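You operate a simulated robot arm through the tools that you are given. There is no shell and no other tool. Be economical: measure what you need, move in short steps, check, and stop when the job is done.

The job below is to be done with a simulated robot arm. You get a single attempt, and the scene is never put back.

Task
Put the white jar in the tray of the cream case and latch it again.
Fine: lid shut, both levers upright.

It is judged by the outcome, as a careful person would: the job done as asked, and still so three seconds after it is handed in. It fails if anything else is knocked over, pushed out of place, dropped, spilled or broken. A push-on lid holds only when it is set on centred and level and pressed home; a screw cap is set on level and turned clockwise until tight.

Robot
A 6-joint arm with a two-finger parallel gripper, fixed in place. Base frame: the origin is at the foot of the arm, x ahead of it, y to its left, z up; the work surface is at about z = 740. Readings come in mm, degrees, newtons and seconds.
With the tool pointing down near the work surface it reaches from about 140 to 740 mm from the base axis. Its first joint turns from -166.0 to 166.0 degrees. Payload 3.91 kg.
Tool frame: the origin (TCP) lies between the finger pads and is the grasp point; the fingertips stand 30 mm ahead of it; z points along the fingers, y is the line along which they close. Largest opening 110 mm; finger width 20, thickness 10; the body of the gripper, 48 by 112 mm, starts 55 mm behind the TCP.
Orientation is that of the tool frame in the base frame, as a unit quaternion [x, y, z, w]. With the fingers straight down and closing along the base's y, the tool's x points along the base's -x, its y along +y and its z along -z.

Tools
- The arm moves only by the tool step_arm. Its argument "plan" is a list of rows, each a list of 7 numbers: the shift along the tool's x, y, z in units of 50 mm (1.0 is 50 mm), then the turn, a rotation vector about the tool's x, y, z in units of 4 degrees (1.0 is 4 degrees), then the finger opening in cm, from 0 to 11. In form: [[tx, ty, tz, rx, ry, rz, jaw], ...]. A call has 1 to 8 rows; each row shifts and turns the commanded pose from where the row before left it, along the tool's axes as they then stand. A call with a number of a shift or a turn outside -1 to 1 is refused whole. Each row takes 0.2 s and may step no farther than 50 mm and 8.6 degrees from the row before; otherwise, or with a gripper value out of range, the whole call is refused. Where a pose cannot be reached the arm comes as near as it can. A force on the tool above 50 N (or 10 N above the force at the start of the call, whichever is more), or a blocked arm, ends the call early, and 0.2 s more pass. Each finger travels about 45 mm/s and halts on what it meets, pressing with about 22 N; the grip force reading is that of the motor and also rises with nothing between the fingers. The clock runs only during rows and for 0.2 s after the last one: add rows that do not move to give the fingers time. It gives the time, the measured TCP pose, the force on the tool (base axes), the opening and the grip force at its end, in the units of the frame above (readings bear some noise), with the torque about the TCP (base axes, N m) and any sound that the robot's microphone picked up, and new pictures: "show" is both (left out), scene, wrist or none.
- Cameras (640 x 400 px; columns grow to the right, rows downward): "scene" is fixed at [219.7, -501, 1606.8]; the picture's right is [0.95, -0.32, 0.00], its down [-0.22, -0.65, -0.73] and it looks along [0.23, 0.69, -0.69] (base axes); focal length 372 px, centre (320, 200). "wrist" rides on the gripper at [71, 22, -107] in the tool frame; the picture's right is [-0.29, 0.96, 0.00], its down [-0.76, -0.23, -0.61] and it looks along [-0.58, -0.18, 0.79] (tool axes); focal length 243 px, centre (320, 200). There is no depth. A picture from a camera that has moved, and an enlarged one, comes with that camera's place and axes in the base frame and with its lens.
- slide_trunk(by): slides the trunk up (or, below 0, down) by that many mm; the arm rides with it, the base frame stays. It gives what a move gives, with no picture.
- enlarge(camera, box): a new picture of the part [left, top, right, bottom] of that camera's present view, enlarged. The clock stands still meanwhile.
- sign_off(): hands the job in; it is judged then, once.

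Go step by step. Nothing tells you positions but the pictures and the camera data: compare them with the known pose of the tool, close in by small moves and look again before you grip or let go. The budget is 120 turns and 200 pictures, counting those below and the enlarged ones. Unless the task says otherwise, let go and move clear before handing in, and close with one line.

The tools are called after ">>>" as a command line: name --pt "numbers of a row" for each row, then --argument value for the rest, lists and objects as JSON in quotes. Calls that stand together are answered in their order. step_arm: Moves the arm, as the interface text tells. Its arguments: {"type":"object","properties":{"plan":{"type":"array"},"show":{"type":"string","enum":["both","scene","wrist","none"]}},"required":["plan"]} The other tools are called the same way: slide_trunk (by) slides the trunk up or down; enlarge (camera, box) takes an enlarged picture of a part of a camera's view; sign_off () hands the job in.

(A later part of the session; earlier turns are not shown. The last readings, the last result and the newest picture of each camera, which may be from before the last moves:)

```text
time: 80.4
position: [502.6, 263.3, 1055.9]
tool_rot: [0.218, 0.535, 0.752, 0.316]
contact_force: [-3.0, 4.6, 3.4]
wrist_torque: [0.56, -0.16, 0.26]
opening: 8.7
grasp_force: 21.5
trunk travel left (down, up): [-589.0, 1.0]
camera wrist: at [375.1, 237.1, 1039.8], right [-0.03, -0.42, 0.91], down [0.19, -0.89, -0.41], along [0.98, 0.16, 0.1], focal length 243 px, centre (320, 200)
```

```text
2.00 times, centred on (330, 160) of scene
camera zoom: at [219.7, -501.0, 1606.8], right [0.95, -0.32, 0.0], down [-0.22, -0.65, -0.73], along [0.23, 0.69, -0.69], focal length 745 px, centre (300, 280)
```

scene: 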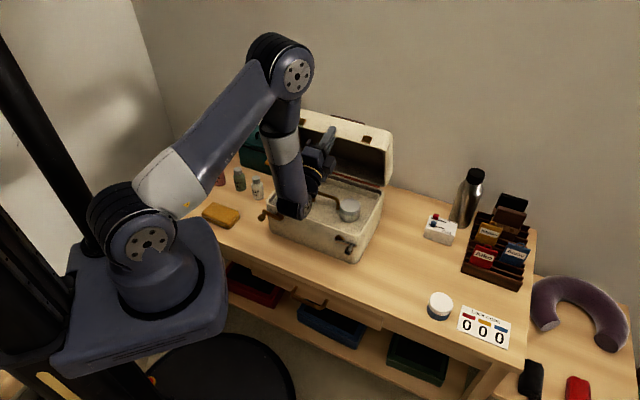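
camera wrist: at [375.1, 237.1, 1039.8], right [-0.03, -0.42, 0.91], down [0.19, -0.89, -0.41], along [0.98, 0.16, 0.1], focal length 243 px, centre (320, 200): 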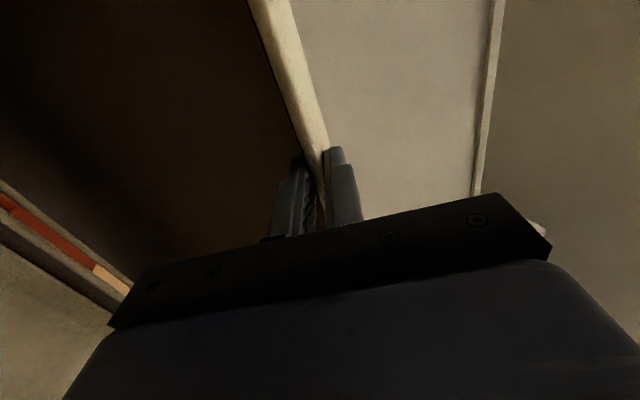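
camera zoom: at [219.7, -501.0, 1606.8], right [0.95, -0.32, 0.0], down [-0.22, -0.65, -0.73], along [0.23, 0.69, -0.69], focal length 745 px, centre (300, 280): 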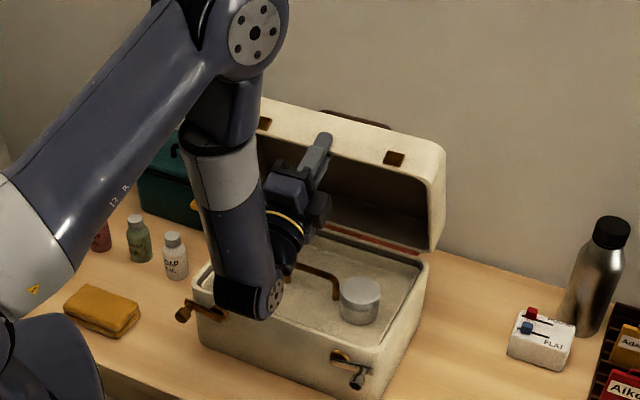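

The lid is near 67°. I take it two more steps, past the balance point.

>>> step_arm --pt "0 -0.043 -0.294 -1 0 0 0" --pt "0 -0.043 -0.294 -1 0 0 0" --pt "0 0 0 0 0 0 0"

>>> enlarge --camera "scene" --box '[250, 60, 410, 260]'

```text
time: 81.2
position: [487.0, 246.0, 1043.4]
tool_rot: [0.195, 0.483, 0.788, 0.329]
contact_force: [-7.9, 6.4, 5.8]
wrist_torque: [0.45, -0.31, 0.48]
opening: 8.8
grasp_force: 22.0
out of reach, approached as far as the arm can: row 2
trunk travel left (down, up): [-589.0, 1.0]
camera wrist: at [361.4, 222.3, 1012.6], right [-0.11, -0.51, 0.85], down [0.23, -0.85, -0.47], along [0.97, 0.15, 0.21], focal length 243 px, centre (320, 200)
```

scene: 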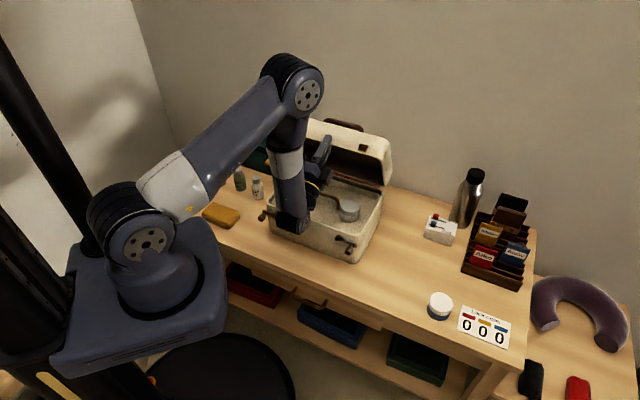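
wrist: 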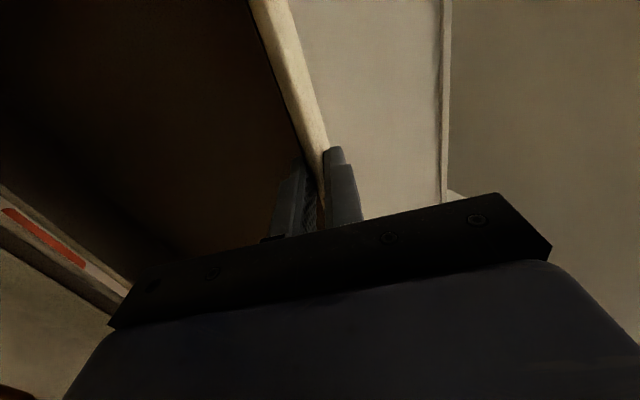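

```text
2.00 times, centred on (330, 160) of scene
camera zoom: at [219.7, -501.0, 1606.8], right [0.95, -0.32, 0.0], down [-0.22, -0.65, -0.73], along [0.23, 0.69, -0.69], focal length 745 px, centre (300, 280)
```

zoom: 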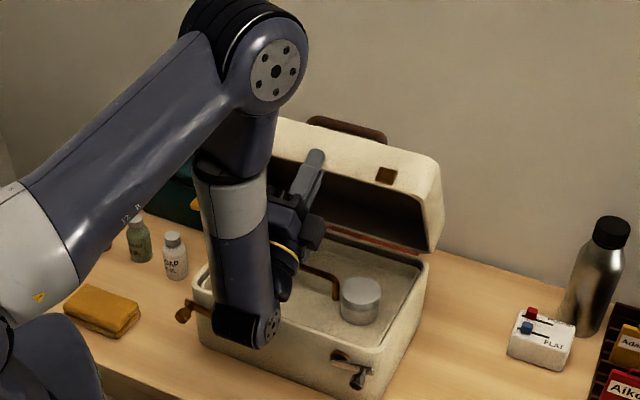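

The lid is at about 60°, and this pose is near a joint limit. I open the fingers slightly to see whether the lid drifts; the palm behind would catch it.

>>> step_arm --pt "0 0 0 0 0 0 1.8" --pt "0 0 0 0 0 0 1.8" --pt "0 0 0 0 0 0 1.8"

>>> enlarge --camera "scene" --box '[250, 60, 410, 260]'

```text
time: 82.0
position: [488.9, 244.7, 1043.4]
tool_rot: [0.196, 0.483, 0.787, 0.33]
contact_force: [-0.1, -1.6, 0.4]
wrist_torque: [0.04, 0.0, -0.01]
opening: 18.3
grasp_force: 0.2
trunk travel left (down, up): [-589.0, 1.0]
camera wrist: at [362.8, 221.5, 1012.4], right [-0.11, -0.51, 0.85], down [0.23, -0.85, -0.48], along [0.97, 0.14, 0.21], focal length 243 px, centre (320, 200)
```

scene: 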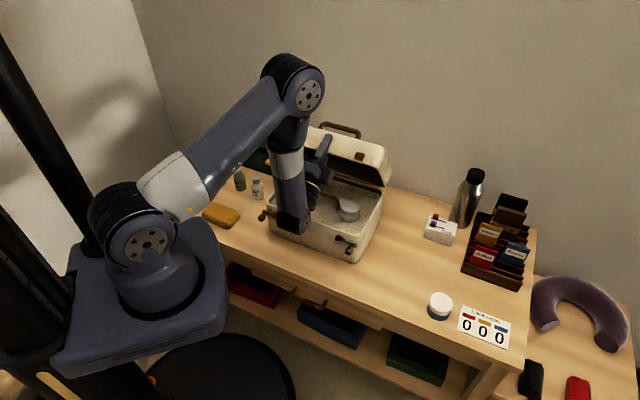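
wrist: 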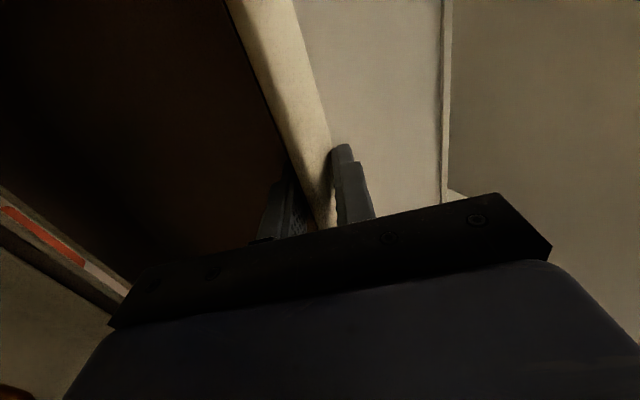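

```text
2.00 times, centred on (330, 160) of scene
camera zoom: at [219.7, -501.0, 1606.8], right [0.95, -0.32, 0.0], down [-0.22, -0.65, -0.73], along [0.23, 0.69, -0.69], focal length 745 px, centre (300, 280)
```

zoom: 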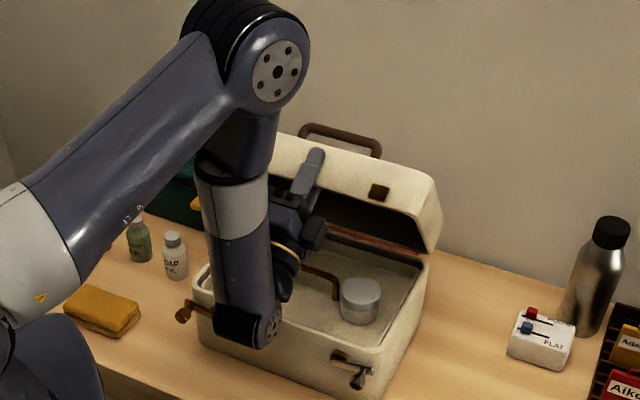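

The lid sank a little. I wait a moment to see whether it keeps moving or has settled.

>>> step_arm --pt "0 0 0 0 0 0 1.8" --pt "0 0 0 0 0 0 1.8" --show "wrist"

>>> enlarge --camera "scene" --box '[250, 60, 410, 260]'

```text
time: 82.6
position: [487.4, 245.7, 1043.1]
tool_rot: [0.197, 0.484, 0.786, 0.329]
contact_force: [0.7, -0.8, 0.1]
wrist_torque: [0.04, -0.02, -0.04]
opening: 18.3
grasp_force: 0.3
trunk travel left (down, up): [-589.0, 1.0]
camera wrist: at [362.6, 221.6, 1012.4], right [-0.11, -0.51, 0.85], down [0.23, -0.85, -0.48], along [0.97, 0.14, 0.21], focal length 243 px, centre (320, 200)
```

wrist: 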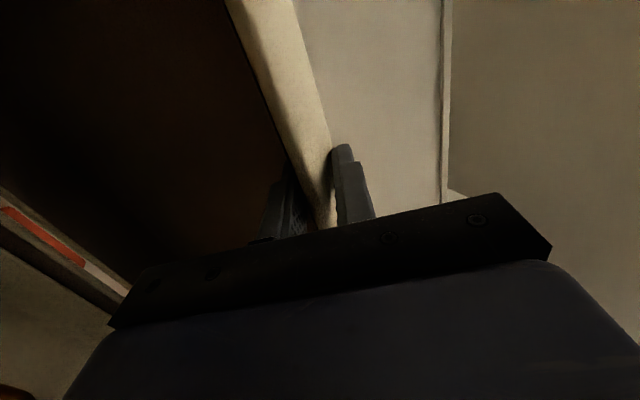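

```text
2.00 times, centred on (330, 160) of scene
camera zoom: at [219.7, -501.0, 1606.8], right [0.95, -0.32, 0.0], down [-0.22, -0.65, -0.73], along [0.23, 0.69, -0.69], focal length 745 px, centre (300, 280)
```

zoom: 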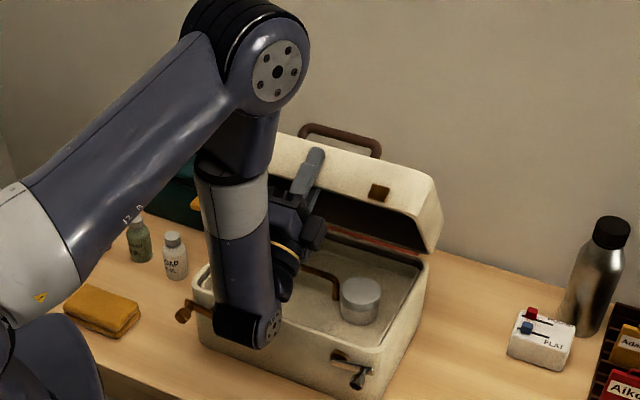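

The lid is settled at about 53°, resting loosely between the fingers. I now level the tool so the lower finger becomes a shelf under the rim, opening the fingers a little as I go.

>>> step_arm --pt "0 0.018 0 1 0 0 2.0" --pt "0 0.018 0 1 0 0 2.2" --pt "0 0.018 0 1 0 0 2.4" --pt "0 0.018 0 1 0 0 2.6" --pt "0 0 0 0 0 0 2.6"

>>> enlarge --camera "scene" --box '[250, 60, 410, 260]'

```text
time: 83.8
position: [487.1, 245.1, 1045.9]
tool_rot: [0.241, 0.585, 0.714, 0.3]
contact_force: [-4.0, -1.1, 7.1]
wrist_torque: [0.22, -0.18, 0.14]
opening: 29.6
grasp_force: 3.7
trunk travel left (down, up): [-589.0, 1.0]
camera wrist: at [358.9, 218.5, 1045.4], right [0.06, -0.33, 0.94], down [0.15, -0.93, -0.34], along [0.99, 0.16, -0.01], focal length 243 px, centre (320, 200)
```

scene: 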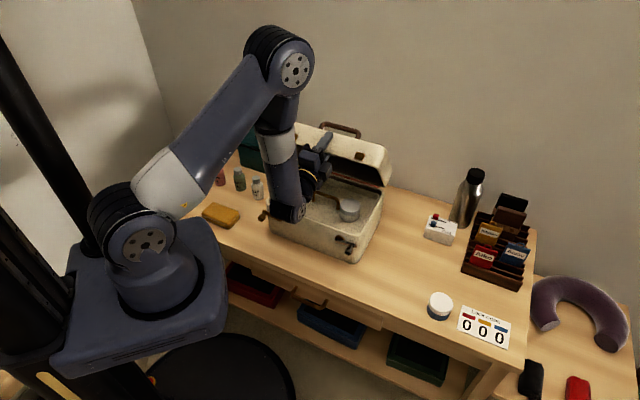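
wrist: 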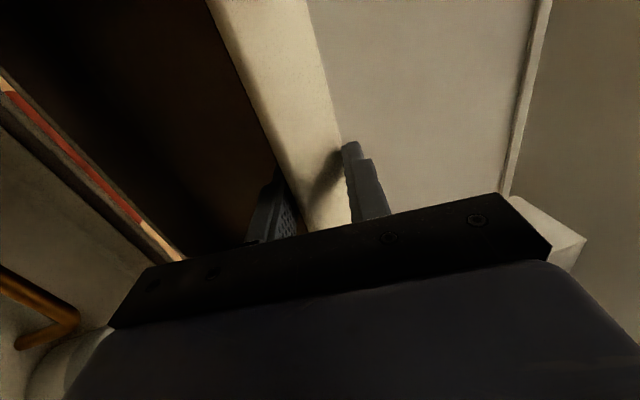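

```text
2.00 times, centred on (330, 160) of scene
camera zoom: at [219.7, -501.0, 1606.8], right [0.95, -0.32, 0.0], down [-0.22, -0.65, -0.73], along [0.23, 0.69, -0.69], focal length 745 px, centre (300, 280)
```

zoom: 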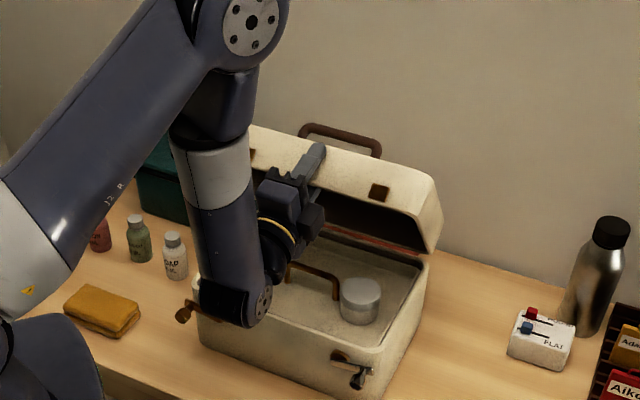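

The rim now rests on the lower finger. I lower along the arc, opening further, toward about 40°.

>>> step_arm --pt "0 -0.05 -0.2 0 0 0 3.4" --pt "0 -0.07 -0.22 0.3 0 0 3.8" --pt "0 -0.1 -0.3 0.3 0 0 4.0" --pt "0 -0.11 -0.34 0.3 0 0 4.0" --pt "0 0 0 0 0 0 4.0"

>>> enlarge --camera "scene" --box '[250, 60, 410, 260]'

```text
time: 85.0
position: [453.4, 209.6, 1020.6]
tool_rot: [0.25, 0.608, 0.695, 0.292]
contact_force: [4.9, 1.2, 2.7]
wrist_torque: [1.35, -0.46, 0.06]
opening: 44.8
grasp_force: 21.9
trunk travel left (down, up): [-589.0, 1.0]
camera wrist: at [325.4, 183.8, 1026.5], right [0.11, -0.29, 0.95], down [0.13, -0.94, -0.31], along [0.99, 0.16, -0.06], focal length 243 px, centre (320, 200)
```

scene: 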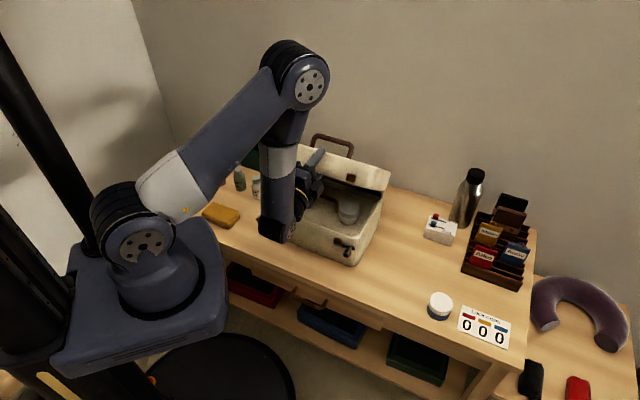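
wrist: 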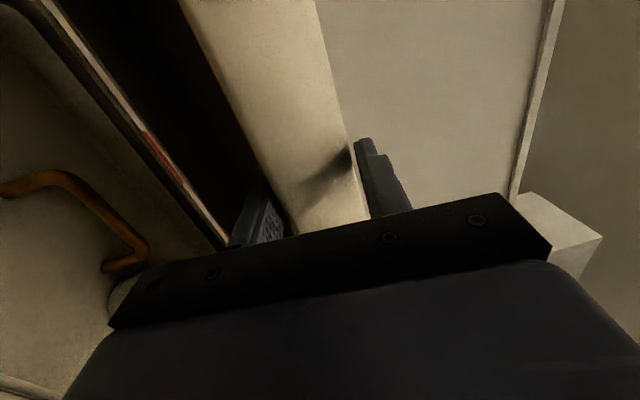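

```text
2.00 times, centred on (330, 160) of scene
camera zoom: at [219.7, -501.0, 1606.8], right [0.95, -0.32, 0.0], down [-0.22, -0.65, -0.73], along [0.23, 0.69, -0.69], focal length 745 px, centre (300, 280)
```

zoom: 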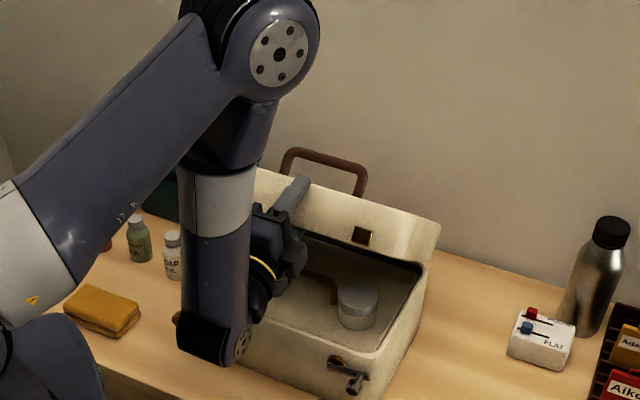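

The lid is near 40°. I open wider to relieve the wedge and keep lowering.

>>> step_arm --pt "0 0 -0.1 0 0 0 5.2" --pt "0 -0.1 -0.2 0.3 0 0 6" --pt "0 -0.12 -0.2 0.3 0 0 6" --pt "0 -0.14 -0.15 0.3 0 0 6" --pt "0 0 0 0 0 0 6"

>>> enlarge --camera "scene" --box '[250, 60, 410, 260]'

```text
time: 86.2
position: [431.0, 190.4, 998.3]
tool_rot: [0.259, 0.631, 0.674, 0.284]
contact_force: [1.7, 2.5, -2.2]
wrist_torque: [0.08, -0.07, 0.03]
opening: 61.5
grasp_force: 1.2
trunk travel left (down, up): [-589.0, 1.0]
camera wrist: at [303.8, 164.4, 1011.5], right [0.15, -0.25, 0.96], down [0.12, -0.96, -0.27], along [0.98, 0.15, -0.11], focal length 243 px, centre (320, 200)
```

scene: 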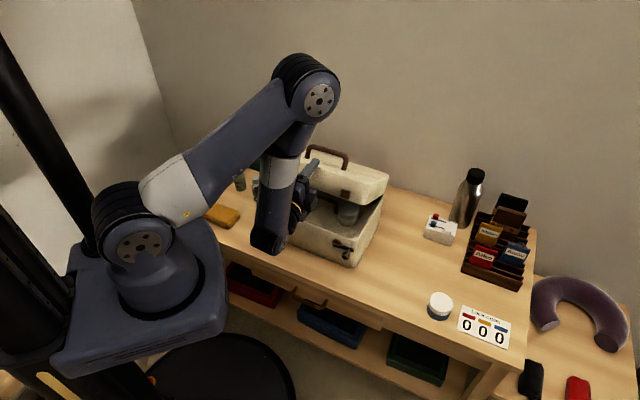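
wrist: 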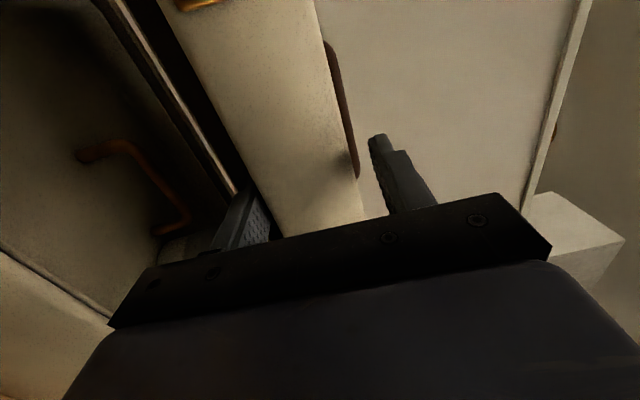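

```text
2.00 times, centred on (330, 160) of scene
camera zoom: at [219.7, -501.0, 1606.8], right [0.95, -0.32, 0.0], down [-0.22, -0.65, -0.73], along [0.23, 0.69, -0.69], focal length 745 px, centre (300, 280)
```

zoom: 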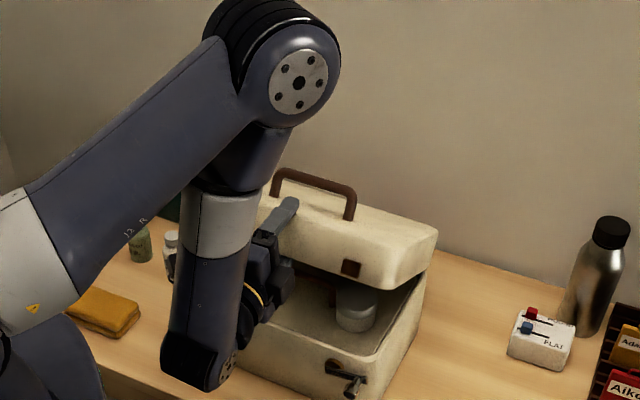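

The lid is at about 30°, resting lightly on the lower finger. I open the fingers wide so the upper one passes over the lid, lowering gently as I go.

>>> step_arm --pt "0 0 0 0 0 0 7.5" --pt "0 0 0 0.5 0 0 9" --pt "0 0 0 0.5 0 0 10.5" --pt "0 0 -0.1 0 0 0 10.5" --pt "0 -0.1 -0.1 0 0 0 10.5" --pt "0 -0.1 0 0 0 0 10.5" --pt "0 0 0 0 0 0 10.5"

>>> enlarge --camera "scene" --box '[250, 60, 410, 260]'

```text
time: 87.8
position: [424.5, 182.8, 987.9]
tool_rot: [0.268, 0.654, 0.652, 0.275]
contact_force: [-0.5, -0.3, -0.4]
wrist_torque: [0.02, -0.01, 0.0]
opening: 105.7
grasp_force: 0.4
trunk travel left (down, up): [-589.0, 1.0]
camera wrist: at [297.8, 157.9, 1008.8], right [0.2, -0.2, 0.96], down [0.11, -0.97, -0.23], along [0.97, 0.15, -0.17], focal length 243 px, centre (320, 200)
```

scene: 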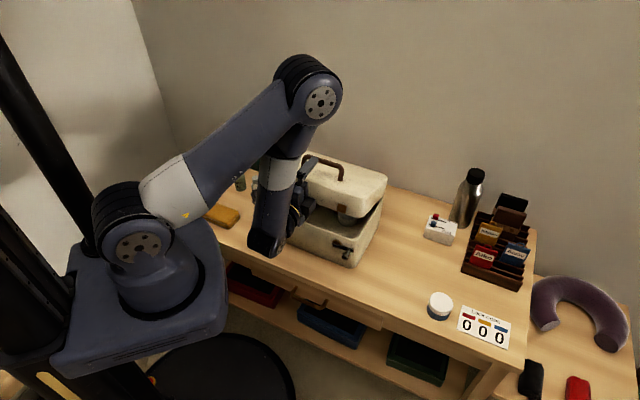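
wrist: 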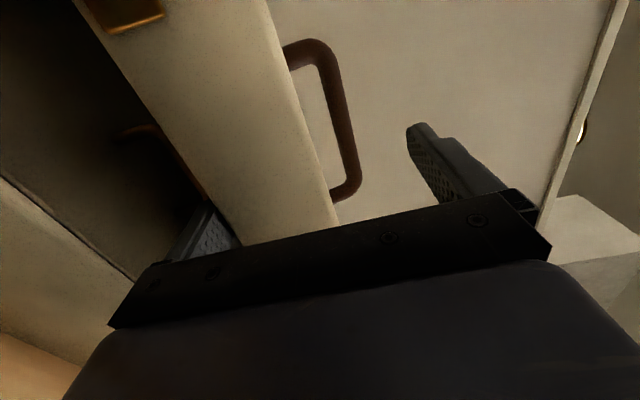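

```text
2.00 times, centred on (330, 160) of scene
camera zoom: at [219.7, -501.0, 1606.8], right [0.95, -0.32, 0.0], down [-0.22, -0.65, -0.73], along [0.23, 0.69, -0.69], focal length 745 px, centre (300, 280)
```

zoom: 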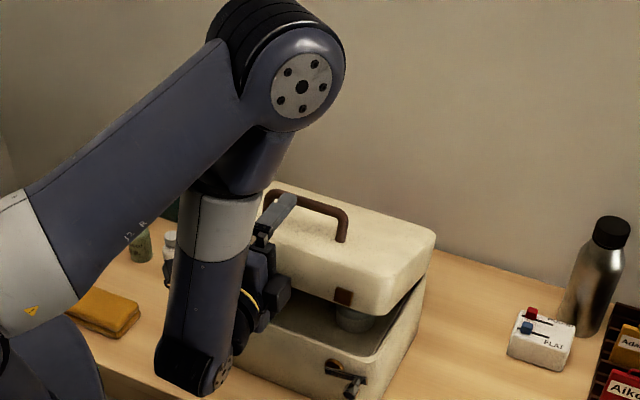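

The lid is at about 20° with clearances as planned. I continue lowering to just above closed.

>>> step_arm --pt "0 -0.2 -0.08 0 0 0 10.5" --pt "0 -0.2 -0.08 0 0 0 10.5" --pt "0 -0.2 -0.08 0 0 0 10.5" --pt "0 -0.2 -0.05 0 0 0 10.5" --pt "0 -0.15 -0.03 0 0 0 10.5" --pt "0 0 0 0 0 0 10.5"

>>> enlarge --camera "scene" --box '[250, 60, 410, 260]'

```text
time: 89.2
position: [414.1, 171.2, 940.6]
tool_rot: [0.269, 0.653, 0.652, 0.274]
contact_force: [0.2, 2.0, -1.4]
wrist_torque: [0.08, 0.02, 0.01]
opening: 106.2
grasp_force: 0.8
trunk travel left (down, up): [-589.0, 1.0]
camera wrist: at [286.8, 145.9, 961.1], right [0.2, -0.2, 0.96], down [0.11, -0.97, -0.23], along [0.97, 0.15, -0.17], focal length 243 px, centre (320, 200)
```

scene: 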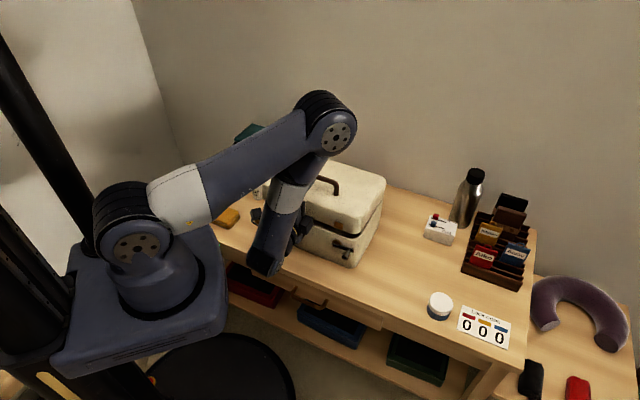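
wrist: 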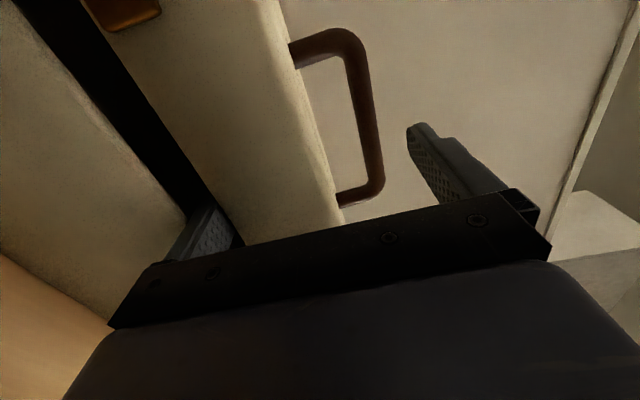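

```text
2.00 times, centred on (330, 160) of scene
camera zoom: at [219.7, -501.0, 1606.8], right [0.95, -0.32, 0.0], down [-0.22, -0.65, -0.73], along [0.23, 0.69, -0.69], focal length 745 px, centre (300, 280)
```

zoom: 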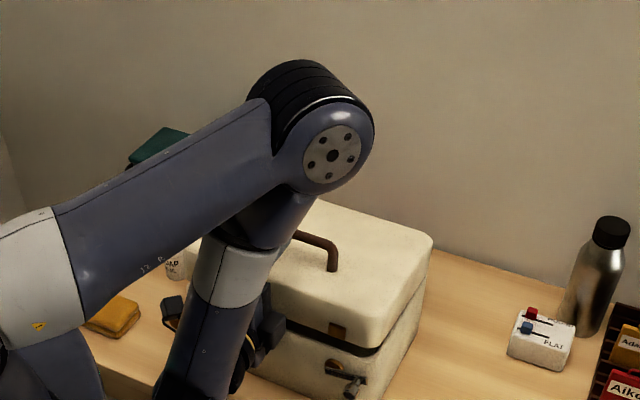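

The lid is almost closed, propped on the lower finger. I withdraw the tool straight toward the robot.

>>> step_arm --pt "0 0 -0.25 0 0 0 10.5" --pt "0 0 -0.25 0 0 0 10.5" --pt "0 0 -0.25 0 0 0 10.5" --pt "0 0 -0.5 0 0 0 10.5" --pt "0 0 -0.6 0 0 0 10.5" --pt "0 0 0 0 0 0 10.5"

>>> enlarge --camera "scene" --box '[250, 130, 410, 270]'

```text
time: 90.6
position: [364.2, 102.6, 941.5]
tool_rot: [0.241, 0.651, 0.655, 0.297]
contact_force: [0.2, 0.4, -0.7]
wrist_torque: [0.02, -0.02, -0.04]
opening: 105.1
grasp_force: 0.1
trunk travel left (down, up): [-589.0, 1.0]
camera wrist: at [235.4, 76.8, 953.6], right [0.13, -0.18, 0.97], down [0.13, -0.97, -0.2], along [0.98, 0.15, -0.11], focal length 243 px, centre (320, 200)
```

scene: 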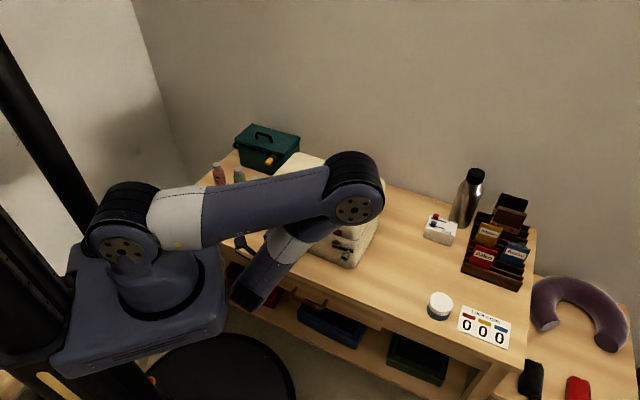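
wrist: 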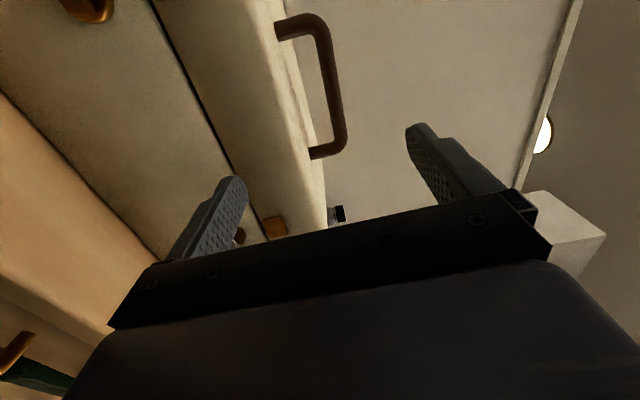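

```text
2.86 times, centred on (330, 200) of scene
camera zoom: at [219.7, -501.0, 1606.8], right [0.95, -0.32, 0.0], down [-0.22, -0.65, -0.73], along [0.23, 0.69, -0.69], focal length 1064 px, centre (291, 200)
```

zoom: 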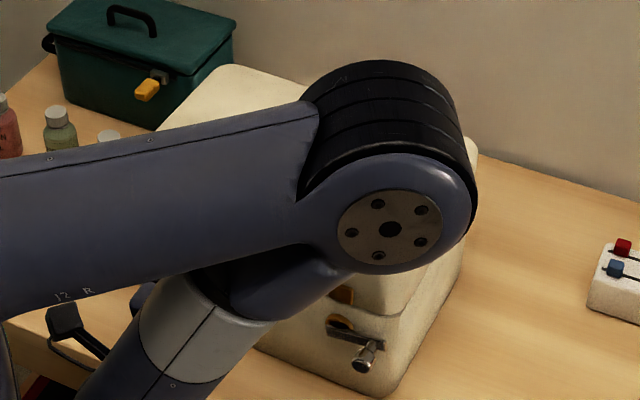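

The lid has closed. I raise the tool and rotate it back to pointing straight down, without pictures to save budget.

>>> step_arm --pt "0 0.7 -0.2 0 0 0 8" --pt "0 0.8 -0.2 0 0 0 5" --pt "0 0.8 0 0 0 0 5" --pt "0 0.4 0 1 0 0 5" --pt "0 0.2 0 1 0 0 5" --pt "0 0 0 1 0 0 5" --pt "0 0 0 1 0 0 5" --pt "0 0 0 0 0 0 5" --show "scene"

```text
time: 92.4
position: [345.9, 87.5, 1086.6]
tool_rot: [0.297, 0.736, 0.556, 0.247]
contact_force: [-0.5, -0.8, 0.0]
wrist_torque: [-0.01, -0.03, -0.01]
opening: 50.0
grasp_force: 0.0
trunk travel left (down, up): [-589.0, 1.0]
```

scene: 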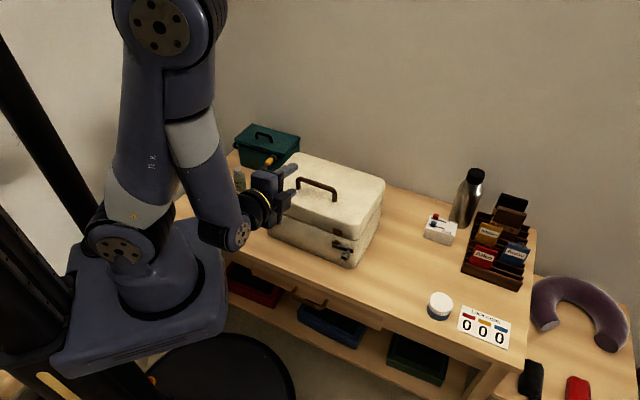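

The lid is down and the case is in place. I finish rotating to vertical.

>>> step_arm --pt "0 0 0 1 0 0 5" --pt "0 0 0 1 0 0 5" --pt "0 0 0 1 0 0 5" --pt "0 0 0 1 0 0 5" --pt "0 0 0 1 0 0 5" --pt "0 0 0 1 0 0 5" --pt "0 0 0 1 0 0 5" --pt "0 0 0 1 0 0 5" --show "none"

>>> step_arm --pt "0 0 0 1 0 0 5" --pt "0 0 0 1 0 0 5" --pt "0 0 0 1 0 0 5" --pt "0 0 0 1 0 0 5" --pt "0 0 0 1 0 0 5" --pt "0 0 0 1 0 0 5" --pt "0 0 0 1 0 0 5" --pt "0 0 0 1 0 0 5" --show "none"

>>> step_arm --pt "0 0 0 1 0 0 5" --pt "0 0 0 1 0 0 5" --pt "0 0 0 0.7 0 0 5" --pt "0 0 0 0 0 0 5" --show "none"

```text
time: 94.2
position: [334.2, 92.1, 1085.0]
tool_rot: [0.357, 0.862, 0.33, 0.141]
contact_force: [-0.3, 0.3, 0.0]
wrist_torque: [0.01, 0.02, 0.02]
opening: 50.2
grasp_force: 0.0
trunk travel left (down, up): [-589.0, 1.0]
```

```text
time: 96.0
position: [333.4, 93.3, 1085.1]
tool_rot: [0.383, 0.919, 0.079, 0.038]
contact_force: [-0.1, -0.2, -0.3]
wrist_torque: [-0.01, 0.04, 0.05]
opening: 50.3
grasp_force: 0.1
trunk travel left (down, up): [-589.0, 1.0]
```

```text
time: 97.0
position: [333.1, 91.8, 1084.9]
tool_rot: [0.385, 0.923, -0.007, 0.001]
contact_force: [-0.3, 0.4, -0.2]
wrist_torque: [0.0, -0.02, -0.01]
opening: 50.2
grasp_force: 0.2
trunk travel left (down, up): [-589.0, 1.0]
```

The tool is vertical. I yaw it -90° so the fingers close along the case front, and lower a little for a look at both levers.

>>> step_arm --pt "0 0 0 0 0 -1 3" --pt "0 0 0 0 0 -1 3" --pt "0 0 0 0 0 -1 3" --pt "0 0 0 0 0 -1 3" --pt "0 0 0 0 0 -1 3" --pt "0 0 0 0 0 -1 3" --pt "0 0 0 0 0 -1 3" --pt "0 0 0 0 0 -1 3" --show "none"

>>> step_arm --pt "0 0 0 0 0 -1 3" --pt "0 0 0 0 0 -1 3" --pt "0 0 0 0 0 -1 3" --pt "0 0 0 0 0 -1 3" --pt "0 0 0 0 0 -1 3" --pt "0 0 0 0 0 -1 3" --pt "0 0 0 0 0 -1 3" --pt "0 0 0 0 0 -1 3" --show "none"

>>> step_arm --pt "0 0 0 0 0 -1 3" --pt "0 0 0 0 0 -1 3" --pt "0 0 0 0 0 -1 3" --pt "0 0 0 0 0 -1 3" --pt "0 0 0 0 0 -1 3" --pt "0 0 0 0 0 -1 2" --pt "0 0 0.8 0 0 -0.5 2" --pt "0 0 0.6 0 0 0 2" --show "wrist"

```text
time: 98.8
position: [332.2, 92.0, 1084.4]
tool_rot: [0.114, 0.993, -0.007, 0.0]
contact_force: [0.2, -0.4, -0.2]
wrist_torque: [0.0, 0.02, 0.0]
opening: 29.9
grasp_force: 0.0
trunk travel left (down, up): [-589.0, 1.0]
```

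```text
time: 100.6
position: [334.3, 93.6, 1083.5]
tool_rot: [-0.164, 0.986, -0.007, -0.003]
contact_force: [-1.0, 0.2, 0.0]
wrist_torque: [-0.01, 0.0, -0.02]
opening: 30.1
grasp_force: 0.0
trunk travel left (down, up): [-589.0, 1.0]
```

```text
time: 102.4
position: [333.6, 90.9, 1012.7]
tool_rot: [-0.381, 0.924, -0.006, -0.003]
contact_force: [0.1, -0.1, 0.9]
wrist_torque: [0.0, 0.03, 0.01]
opening: 20.1
grasp_force: 0.2
trunk travel left (down, up): [-589.0, 1.0]
camera wrist: at [267.3, 58.2, 1122.3], right [-0.47, 0.88, -0.01], down [0.7, 0.38, 0.6], along [0.54, 0.27, -0.8], focal length 243 px, centre (320, 200)
```

wrist: 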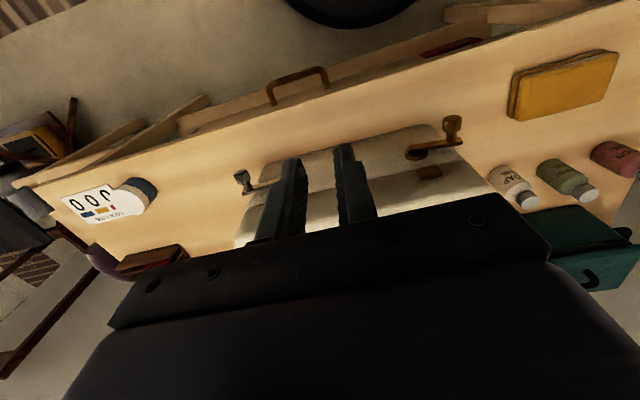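

I take one enlarged view of the front to pin down both knobs.

>>> enlarge --camera "scene" --box '[250, 180, 380, 270]'

```text
4.44 times, centred on (315, 225) of scene
camera zoom: at [219.7, -501.0, 1606.8], right [0.95, -0.32, 0.0], down [-0.22, -0.65, -0.73], along [0.23, 0.69, -0.69], focal length 1656 px, centre (342, 89)
```

zoom: 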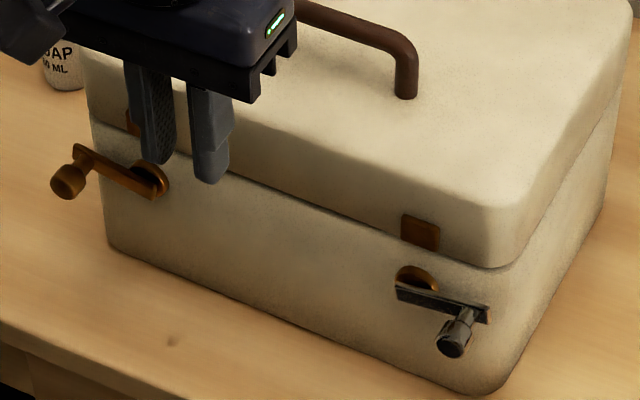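

The lid is fully down. The case has slid about 13 mm toward the robot, and both levers stand near 70°: chrome knob at u≈302, z≈842, w≈371. I move above the chrome knob.

>>> step_arm --pt "0 -0.87 0 -0.125 -0.145 0 4.5" --pt "0 -0.87 0 0 0 0 4.5" --pt "0 -0.87 0 0 0 0 4.5" --pt "-0.7 0 0.4 0 0 0 4.5" --pt "-0.73 0 0.5 0 0 0 4.5" --pt "0 0 0.6 0 0 0 4.5" --pt "0 0 0 0 0 0 4.5" --show "wrist"

```text
time: 104.0
position: [476.2, 49.0, 939.9]
tool_rot: [-0.381, 0.925, 0.0, 0.0]
contact_force: [-0.5, -0.4, 0.4]
wrist_torque: [0.0, 0.0, 0.0]
opening: 44.9
grasp_force: 0.2
trunk travel left (down, up): [-589.0, 1.0]
camera wrist: at [410.3, 14.5, 1046.8], right [-0.47, 0.88, 0.0], down [0.7, 0.37, 0.61], along [0.54, 0.28, -0.79], focal length 243 px, centre (320, 200)
```

wrist: 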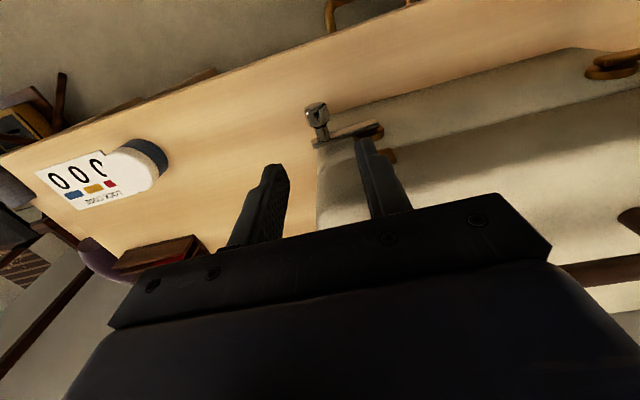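

The chrome knob is centred between the fingers. I go down, shift 6 mm out and grip it.

>>> step_arm --pt "0.12 -0.02 0.5 0 0 0 4.5" --pt "0 0 0.5 0 0 0 4.5" --pt "0 0 0.54 0 0 0 4.5" --pt "0 0 0 0 0 0 1" --pt "0 0 0 0 0 0 1" --pt "0 0 0 0 0 0 1" --pt "0 0 0 0 0 0 1" --show "wrist"

```text
time: 105.7
position: [470.3, 43.0, 864.2]
tool_rot: [-0.382, 0.924, -0.001, 0.002]
contact_force: [-8.4, -1.6, 29.1]
wrist_torque: [0.64, 0.2, 0.07]
opening: 19.1
grasp_force: 21.9
trunk travel left (down, up): [-589.0, 1.0]
stopped in row 7: the force on the tool passed its limit at 50 N (the readings are from after the stop); the commanded pose is now the measured one
camera wrist: at [404.9, 9.4, 971.9], right [-0.47, 0.88, 0.0], down [0.7, 0.37, 0.61], along [0.54, 0.29, -0.79], focal length 243 px, centre (320, 200)
```

wrist: 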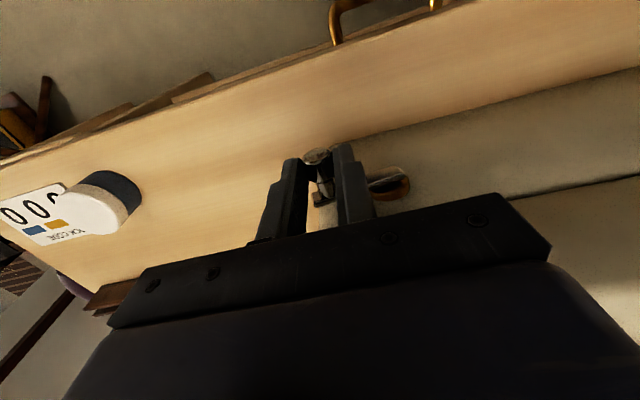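

The chrome knob is gripped, though a fingertip is pressing on the lever. I start the arc upward, which relieves it.

>>> step_arm --pt "0 0.03 -0.1 0 0 0 1" --pt "0 0.06 -0.12 0 0 0 1" --pt "0 0.1 -0.13 0 0 0 1" --pt "0 0.126 -0.106 0 0 0 1" --pt "0 0 0 0 0 0 1" --show "none"

```text
time: 106.9
position: [462.0, 56.0, 887.0]
tool_rot: [-0.381, 0.924, -0.001, 0.002]
contact_force: [0.4, -2.9, -5.4]
wrist_torque: [-0.3, -0.16, -0.03]
opening: 19.3
grasp_force: 21.8
trunk travel left (down, up): [-589.0, 1.0]
```

Forces are small and the lever is near 33°. I continue to upright.

>>> step_arm --pt "0 0.14 -0.03 0 0 0 1" --pt "0 0.15 -0.02 0 0 0 1" --pt "0 0.13 0 0 0 0 1" --pt "0 0 0 0 0 0 1" --show "scene"

>>> enlarge --camera "scene" --box '[310, 195, 380, 265]'

```text
time: 107.9
position: [445.8, 69.9, 889.4]
tool_rot: [-0.381, 0.925, -0.001, 0.001]
contact_force: [-0.2, -5.1, -4.3]
wrist_torque: [-0.14, -0.34, -0.2]
opening: 19.5
grasp_force: 22.3
trunk travel left (down, up): [-589.0, 1.0]
```

scene: 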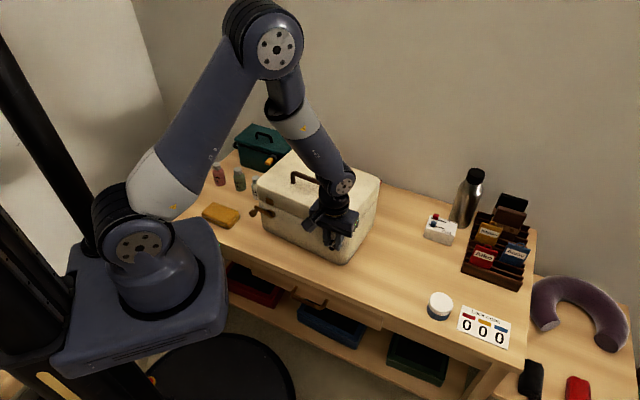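

```text
5.71 times, centred on (345, 230) of scene
camera zoom: at [219.7, -501.0, 1606.8], right [0.95, -0.32, 0.0], down [-0.22, -0.65, -0.73], along [0.23, 0.69, -0.69], focal length 2129 px, centre (177, 29)
```

zoom: 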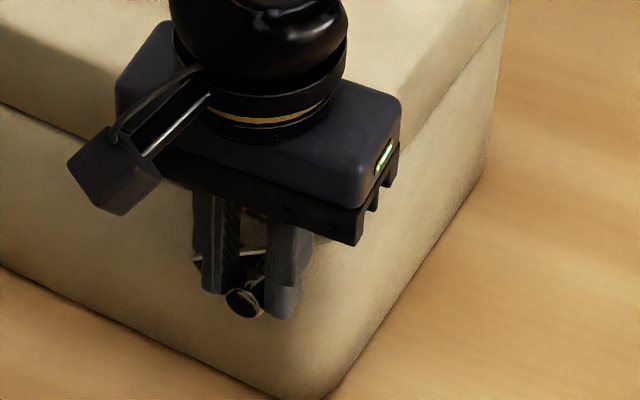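

The case slid about 20 mm left in that last step, so the lever seems blocked near 30°. I look closely before doing more.

>>> enlarge --camera "wrist" --box '[260, 110, 420, 220]'

```text
3.64 times, centred on (340, 165) of wrist
camera zoom: at [379.8, 35.4, 995.7], right [-0.47, 0.88, 0.0], down [0.7, 0.37, 0.61], along [0.54, 0.28, -0.79], focal length 882 px, centre (247, 327)
```

zoom: 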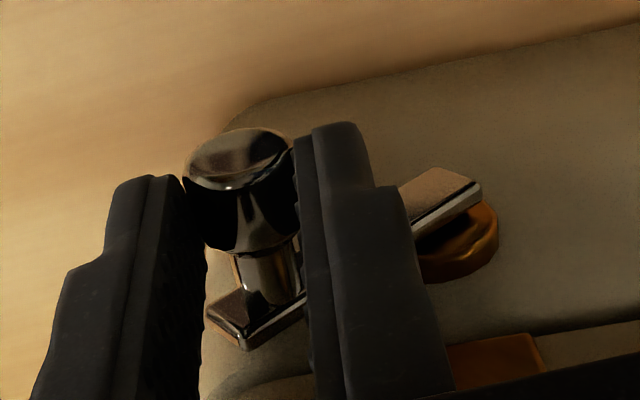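

The lever isn't jammed. My path dragged it off its arc and the gripped knob pulled the case along. I retrace that step to put the case back, then loosen the grip.

>>> step_arm --pt "0 -0.13 0 0 0 0 1" --pt "0 -0.15 0.02 0 0 0 1" --pt "0 -0.14 0.03 0 0 0 1" --pt "0 0 0 0 0 0 1" --pt "0 0 0 0 0 0 2.4" --pt "0 0 0 0 0 0 2.4" --show "scene"

>>> enlarge --camera "wrist" --box '[260, 110, 420, 220]'

```text
time: 109.3
position: [462.8, 56.0, 885.6]
tool_rot: [-0.381, 0.925, -0.001, 0.003]
contact_force: [0.8, -0.9, 0.2]
wrist_torque: [0.02, -0.02, 0.01]
opening: 23.8
grasp_force: 0.0
trunk travel left (down, up): [-589.0, 1.0]
```

scene: 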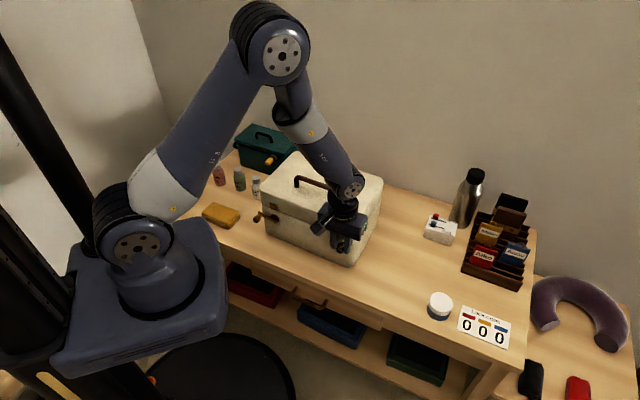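

```text
3.64 times, centred on (340, 165) of wrist
camera zoom: at [395.5, 21.1, 993.6], right [-0.47, 0.88, 0.0], down [0.7, 0.37, 0.61], along [0.54, 0.28, -0.79], focal length 882 px, centre (247, 327)
```

zoom: 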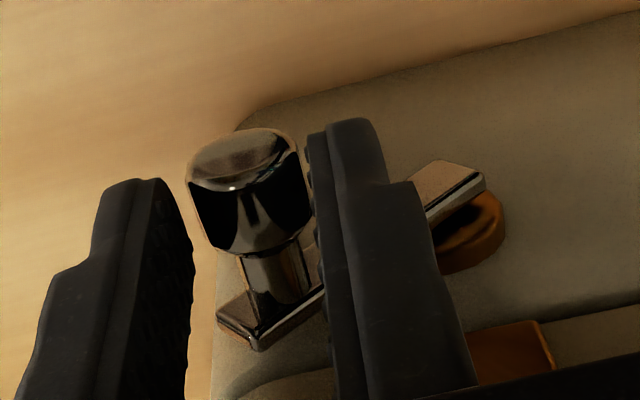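

The case is back in place, and the lever sits near 50°. I lower a bit for a better hold, shift 5 mm outward, and grip again.

>>> step_arm --pt "0.1 0.0 0.1 0 0 0 3" --pt "0 0 0.1 0 0 0 3" --pt "0 0 0 0 0 0 1" --pt "0 0 0 0 0 0 1" --pt "0 0 0 0 0 0 1" --show "none"

>>> step_arm --pt "0 0.06 -0.07 0 0 0 1" --pt "0 0.07 -0.06 0 0 0 1" --show "none"

```text
time: 110.5
position: [459.0, 52.7, 876.2]
tool_rot: [-0.381, 0.925, -0.001, 0.002]
contact_force: [0.2, -1.6, -0.3]
wrist_torque: [-0.01, -0.03, -0.06]
opening: 19.1
grasp_force: 22.2
trunk travel left (down, up): [-589.0, 1.0]
```

```text
time: 111.1
position: [453.2, 56.7, 882.9]
tool_rot: [-0.382, 0.924, -0.001, 0.001]
contact_force: [-1.2, -3.7, 0.7]
wrist_torque: [-0.37, -0.1, -0.06]
opening: 19.3
grasp_force: 21.9
trunk travel left (down, up): [-589.0, 1.0]
```

Forces stay low, so the lever is turning. I continue with short arc steps.

>>> step_arm --pt "0 0.11 -0.08 0 0 0 1" --pt "0 0.12 -0.065 0 0 0 1" --show "none"

>>> enlarge --camera "wrist" --box '[260, 110, 420, 220]'

```text
time: 111.7
position: [445.0, 66.7, 890.9]
tool_rot: [-0.382, 0.924, -0.001, 0.002]
contact_force: [0.3, -2.3, -5.4]
wrist_torque: [-0.21, -0.11, -0.1]
opening: 19.4
grasp_force: 22.2
trunk travel left (down, up): [-589.0, 1.0]
```

```text
3.64 times, centred on (340, 165) of wrist
camera zoom: at [379.2, 30.6, 997.2], right [-0.47, 0.88, 0.0], down [0.7, 0.37, 0.61], along [0.54, 0.29, -0.79], focal length 882 px, centre (247, 327)
```

zoom: 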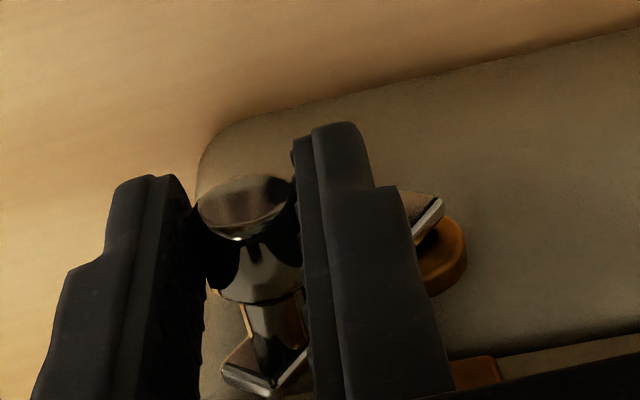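

I now suspect the clamped pads themselves resist the knob's turning and so drag the case. I loosen the fingers and push the knob with the outer finger only, leaving it free to roll.

>>> step_arm --pt "0 0 0 0 0 0 2.6" --pt "0 0 0.16 0 0 0 2.6" --pt "0 0.1 0 0 0 0 2.6" --pt "0 0.1 0 0 0 0 2.6" --pt "0 0.1 -0.03 0 0 0 2.6" --pt "0 0.1 -0.03 0 0 0 2.6" --show "none"

>>> enlarge --camera "wrist" --box '[260, 110, 420, 220]'

```text
time: 113.1
position: [431.7, 80.3, 883.8]
tool_rot: [-0.381, 0.925, -0.002, 0.001]
contact_force: [-0.7, 0.2, 0.3]
wrist_torque: [0.02, -0.04, 0.0]
opening: 25.6
grasp_force: 0.0
trunk travel left (down, up): [-589.0, 1.0]
```

```text
3.64 times, centred on (340, 165) of wrist
camera zoom: at [364.5, 44.3, 991.2], right [-0.47, 0.88, 0.0], down [0.7, 0.37, 0.61], along [0.54, 0.28, -0.79], focal length 882 px, centre (247, 327)
```

zoom: 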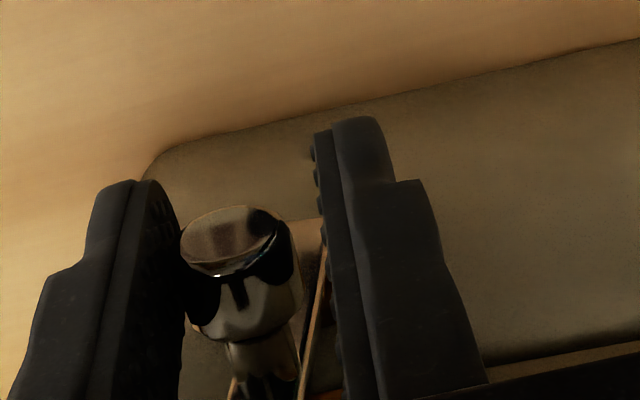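

That works with practically no force, and the lever is now about 17° from upright. I continue in small pushes.

>>> step_arm --pt "0 0.1 0 0 0 0 2.6" --pt "0 0.08 0 0 0 0 2.6" --pt "0 0 0 0 0 0 2.6" --show "none"

>>> enlarge --camera "wrist" --box '[260, 110, 420, 220]'

```text
time: 113.9
position: [427.3, 84.7, 885.0]
tool_rot: [-0.381, 0.925, -0.001, 0.003]
contact_force: [2.8, -4.1, -0.8]
wrist_torque: [-0.02, -0.03, -0.05]
opening: 28.0
grasp_force: 2.1
trunk travel left (down, up): [-589.0, 1.0]
```

```text
3.64 times, centred on (340, 165) of wrist
camera zoom: at [359.3, 50.8, 992.1], right [-0.47, 0.88, 0.0], down [0.7, 0.37, 0.61], along [0.54, 0.29, -0.79], focal length 882 px, centre (247, 327)
```

zoom: 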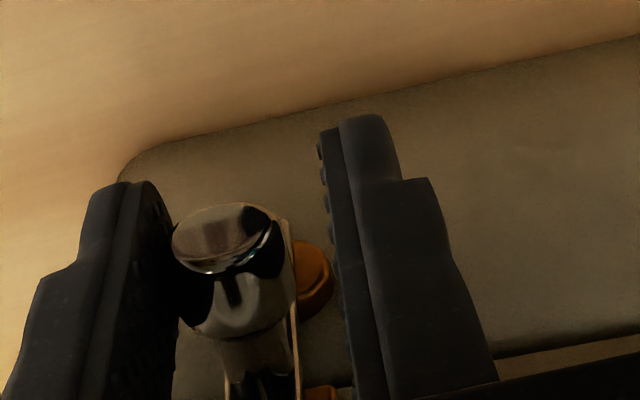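

The chrome lever has reached its upright stop. I back off, rise and travel over to the brass lever.

>>> step_arm --pt "0 -0.08 0 0 0 0 3.4" --pt "0 0 -0.5 0 0 0 3.4" --pt "0 0 -0.8 0 0 0 4.5" --pt "0 0.9 0 0 0 0 4.5" --pt "0 0.9 0 0 0 0 4.5" --pt "0 0.9 0 0 0 0 4.5" --pt "0 0.9 0 0 0 0 4.5" --pt "0 0.95 0 0 0 0 4.5" --show "wrist"

>>> enlarge --camera "scene" --box '[240, 170, 370, 270]'

```text
time: 115.7
position: [266.5, 243.7, 950.7]
tool_rot: [-0.382, 0.924, -0.001, 0.002]
contact_force: [0.4, 0.3, 1.0]
wrist_torque: [-0.02, 0.01, 0.01]
opening: 45.0
grasp_force: 0.1
trunk travel left (down, up): [-589.0, 1.0]
camera wrist: at [200.2, 208.0, 1056.9], right [-0.47, 0.88, 0.0], down [0.7, 0.37, 0.61], along [0.54, 0.28, -0.79], focal length 243 px, centre (320, 200)
```

wrist: 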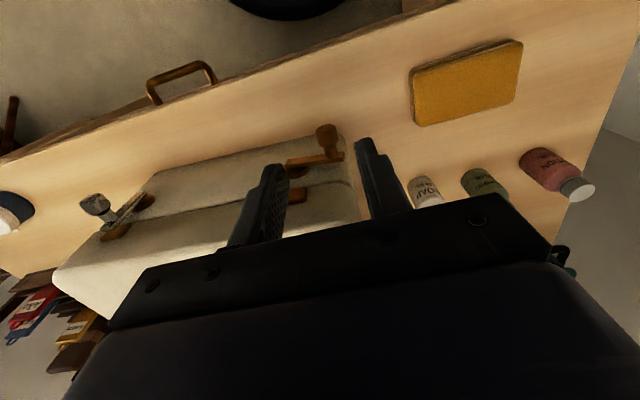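

```text
4.00 times, centred on (305, 220) of scene
camera zoom: at [219.7, -501.0, 1606.8], right [0.95, -0.32, 0.0], down [-0.22, -0.65, -0.73], along [0.23, 0.69, -0.69], focal length 1490 px, centre (380, 120)
```

zoom: 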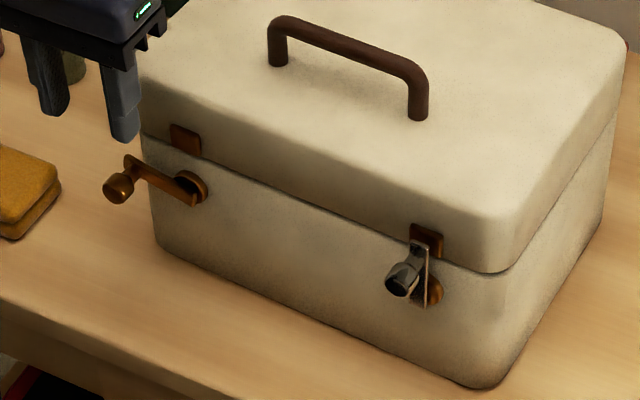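

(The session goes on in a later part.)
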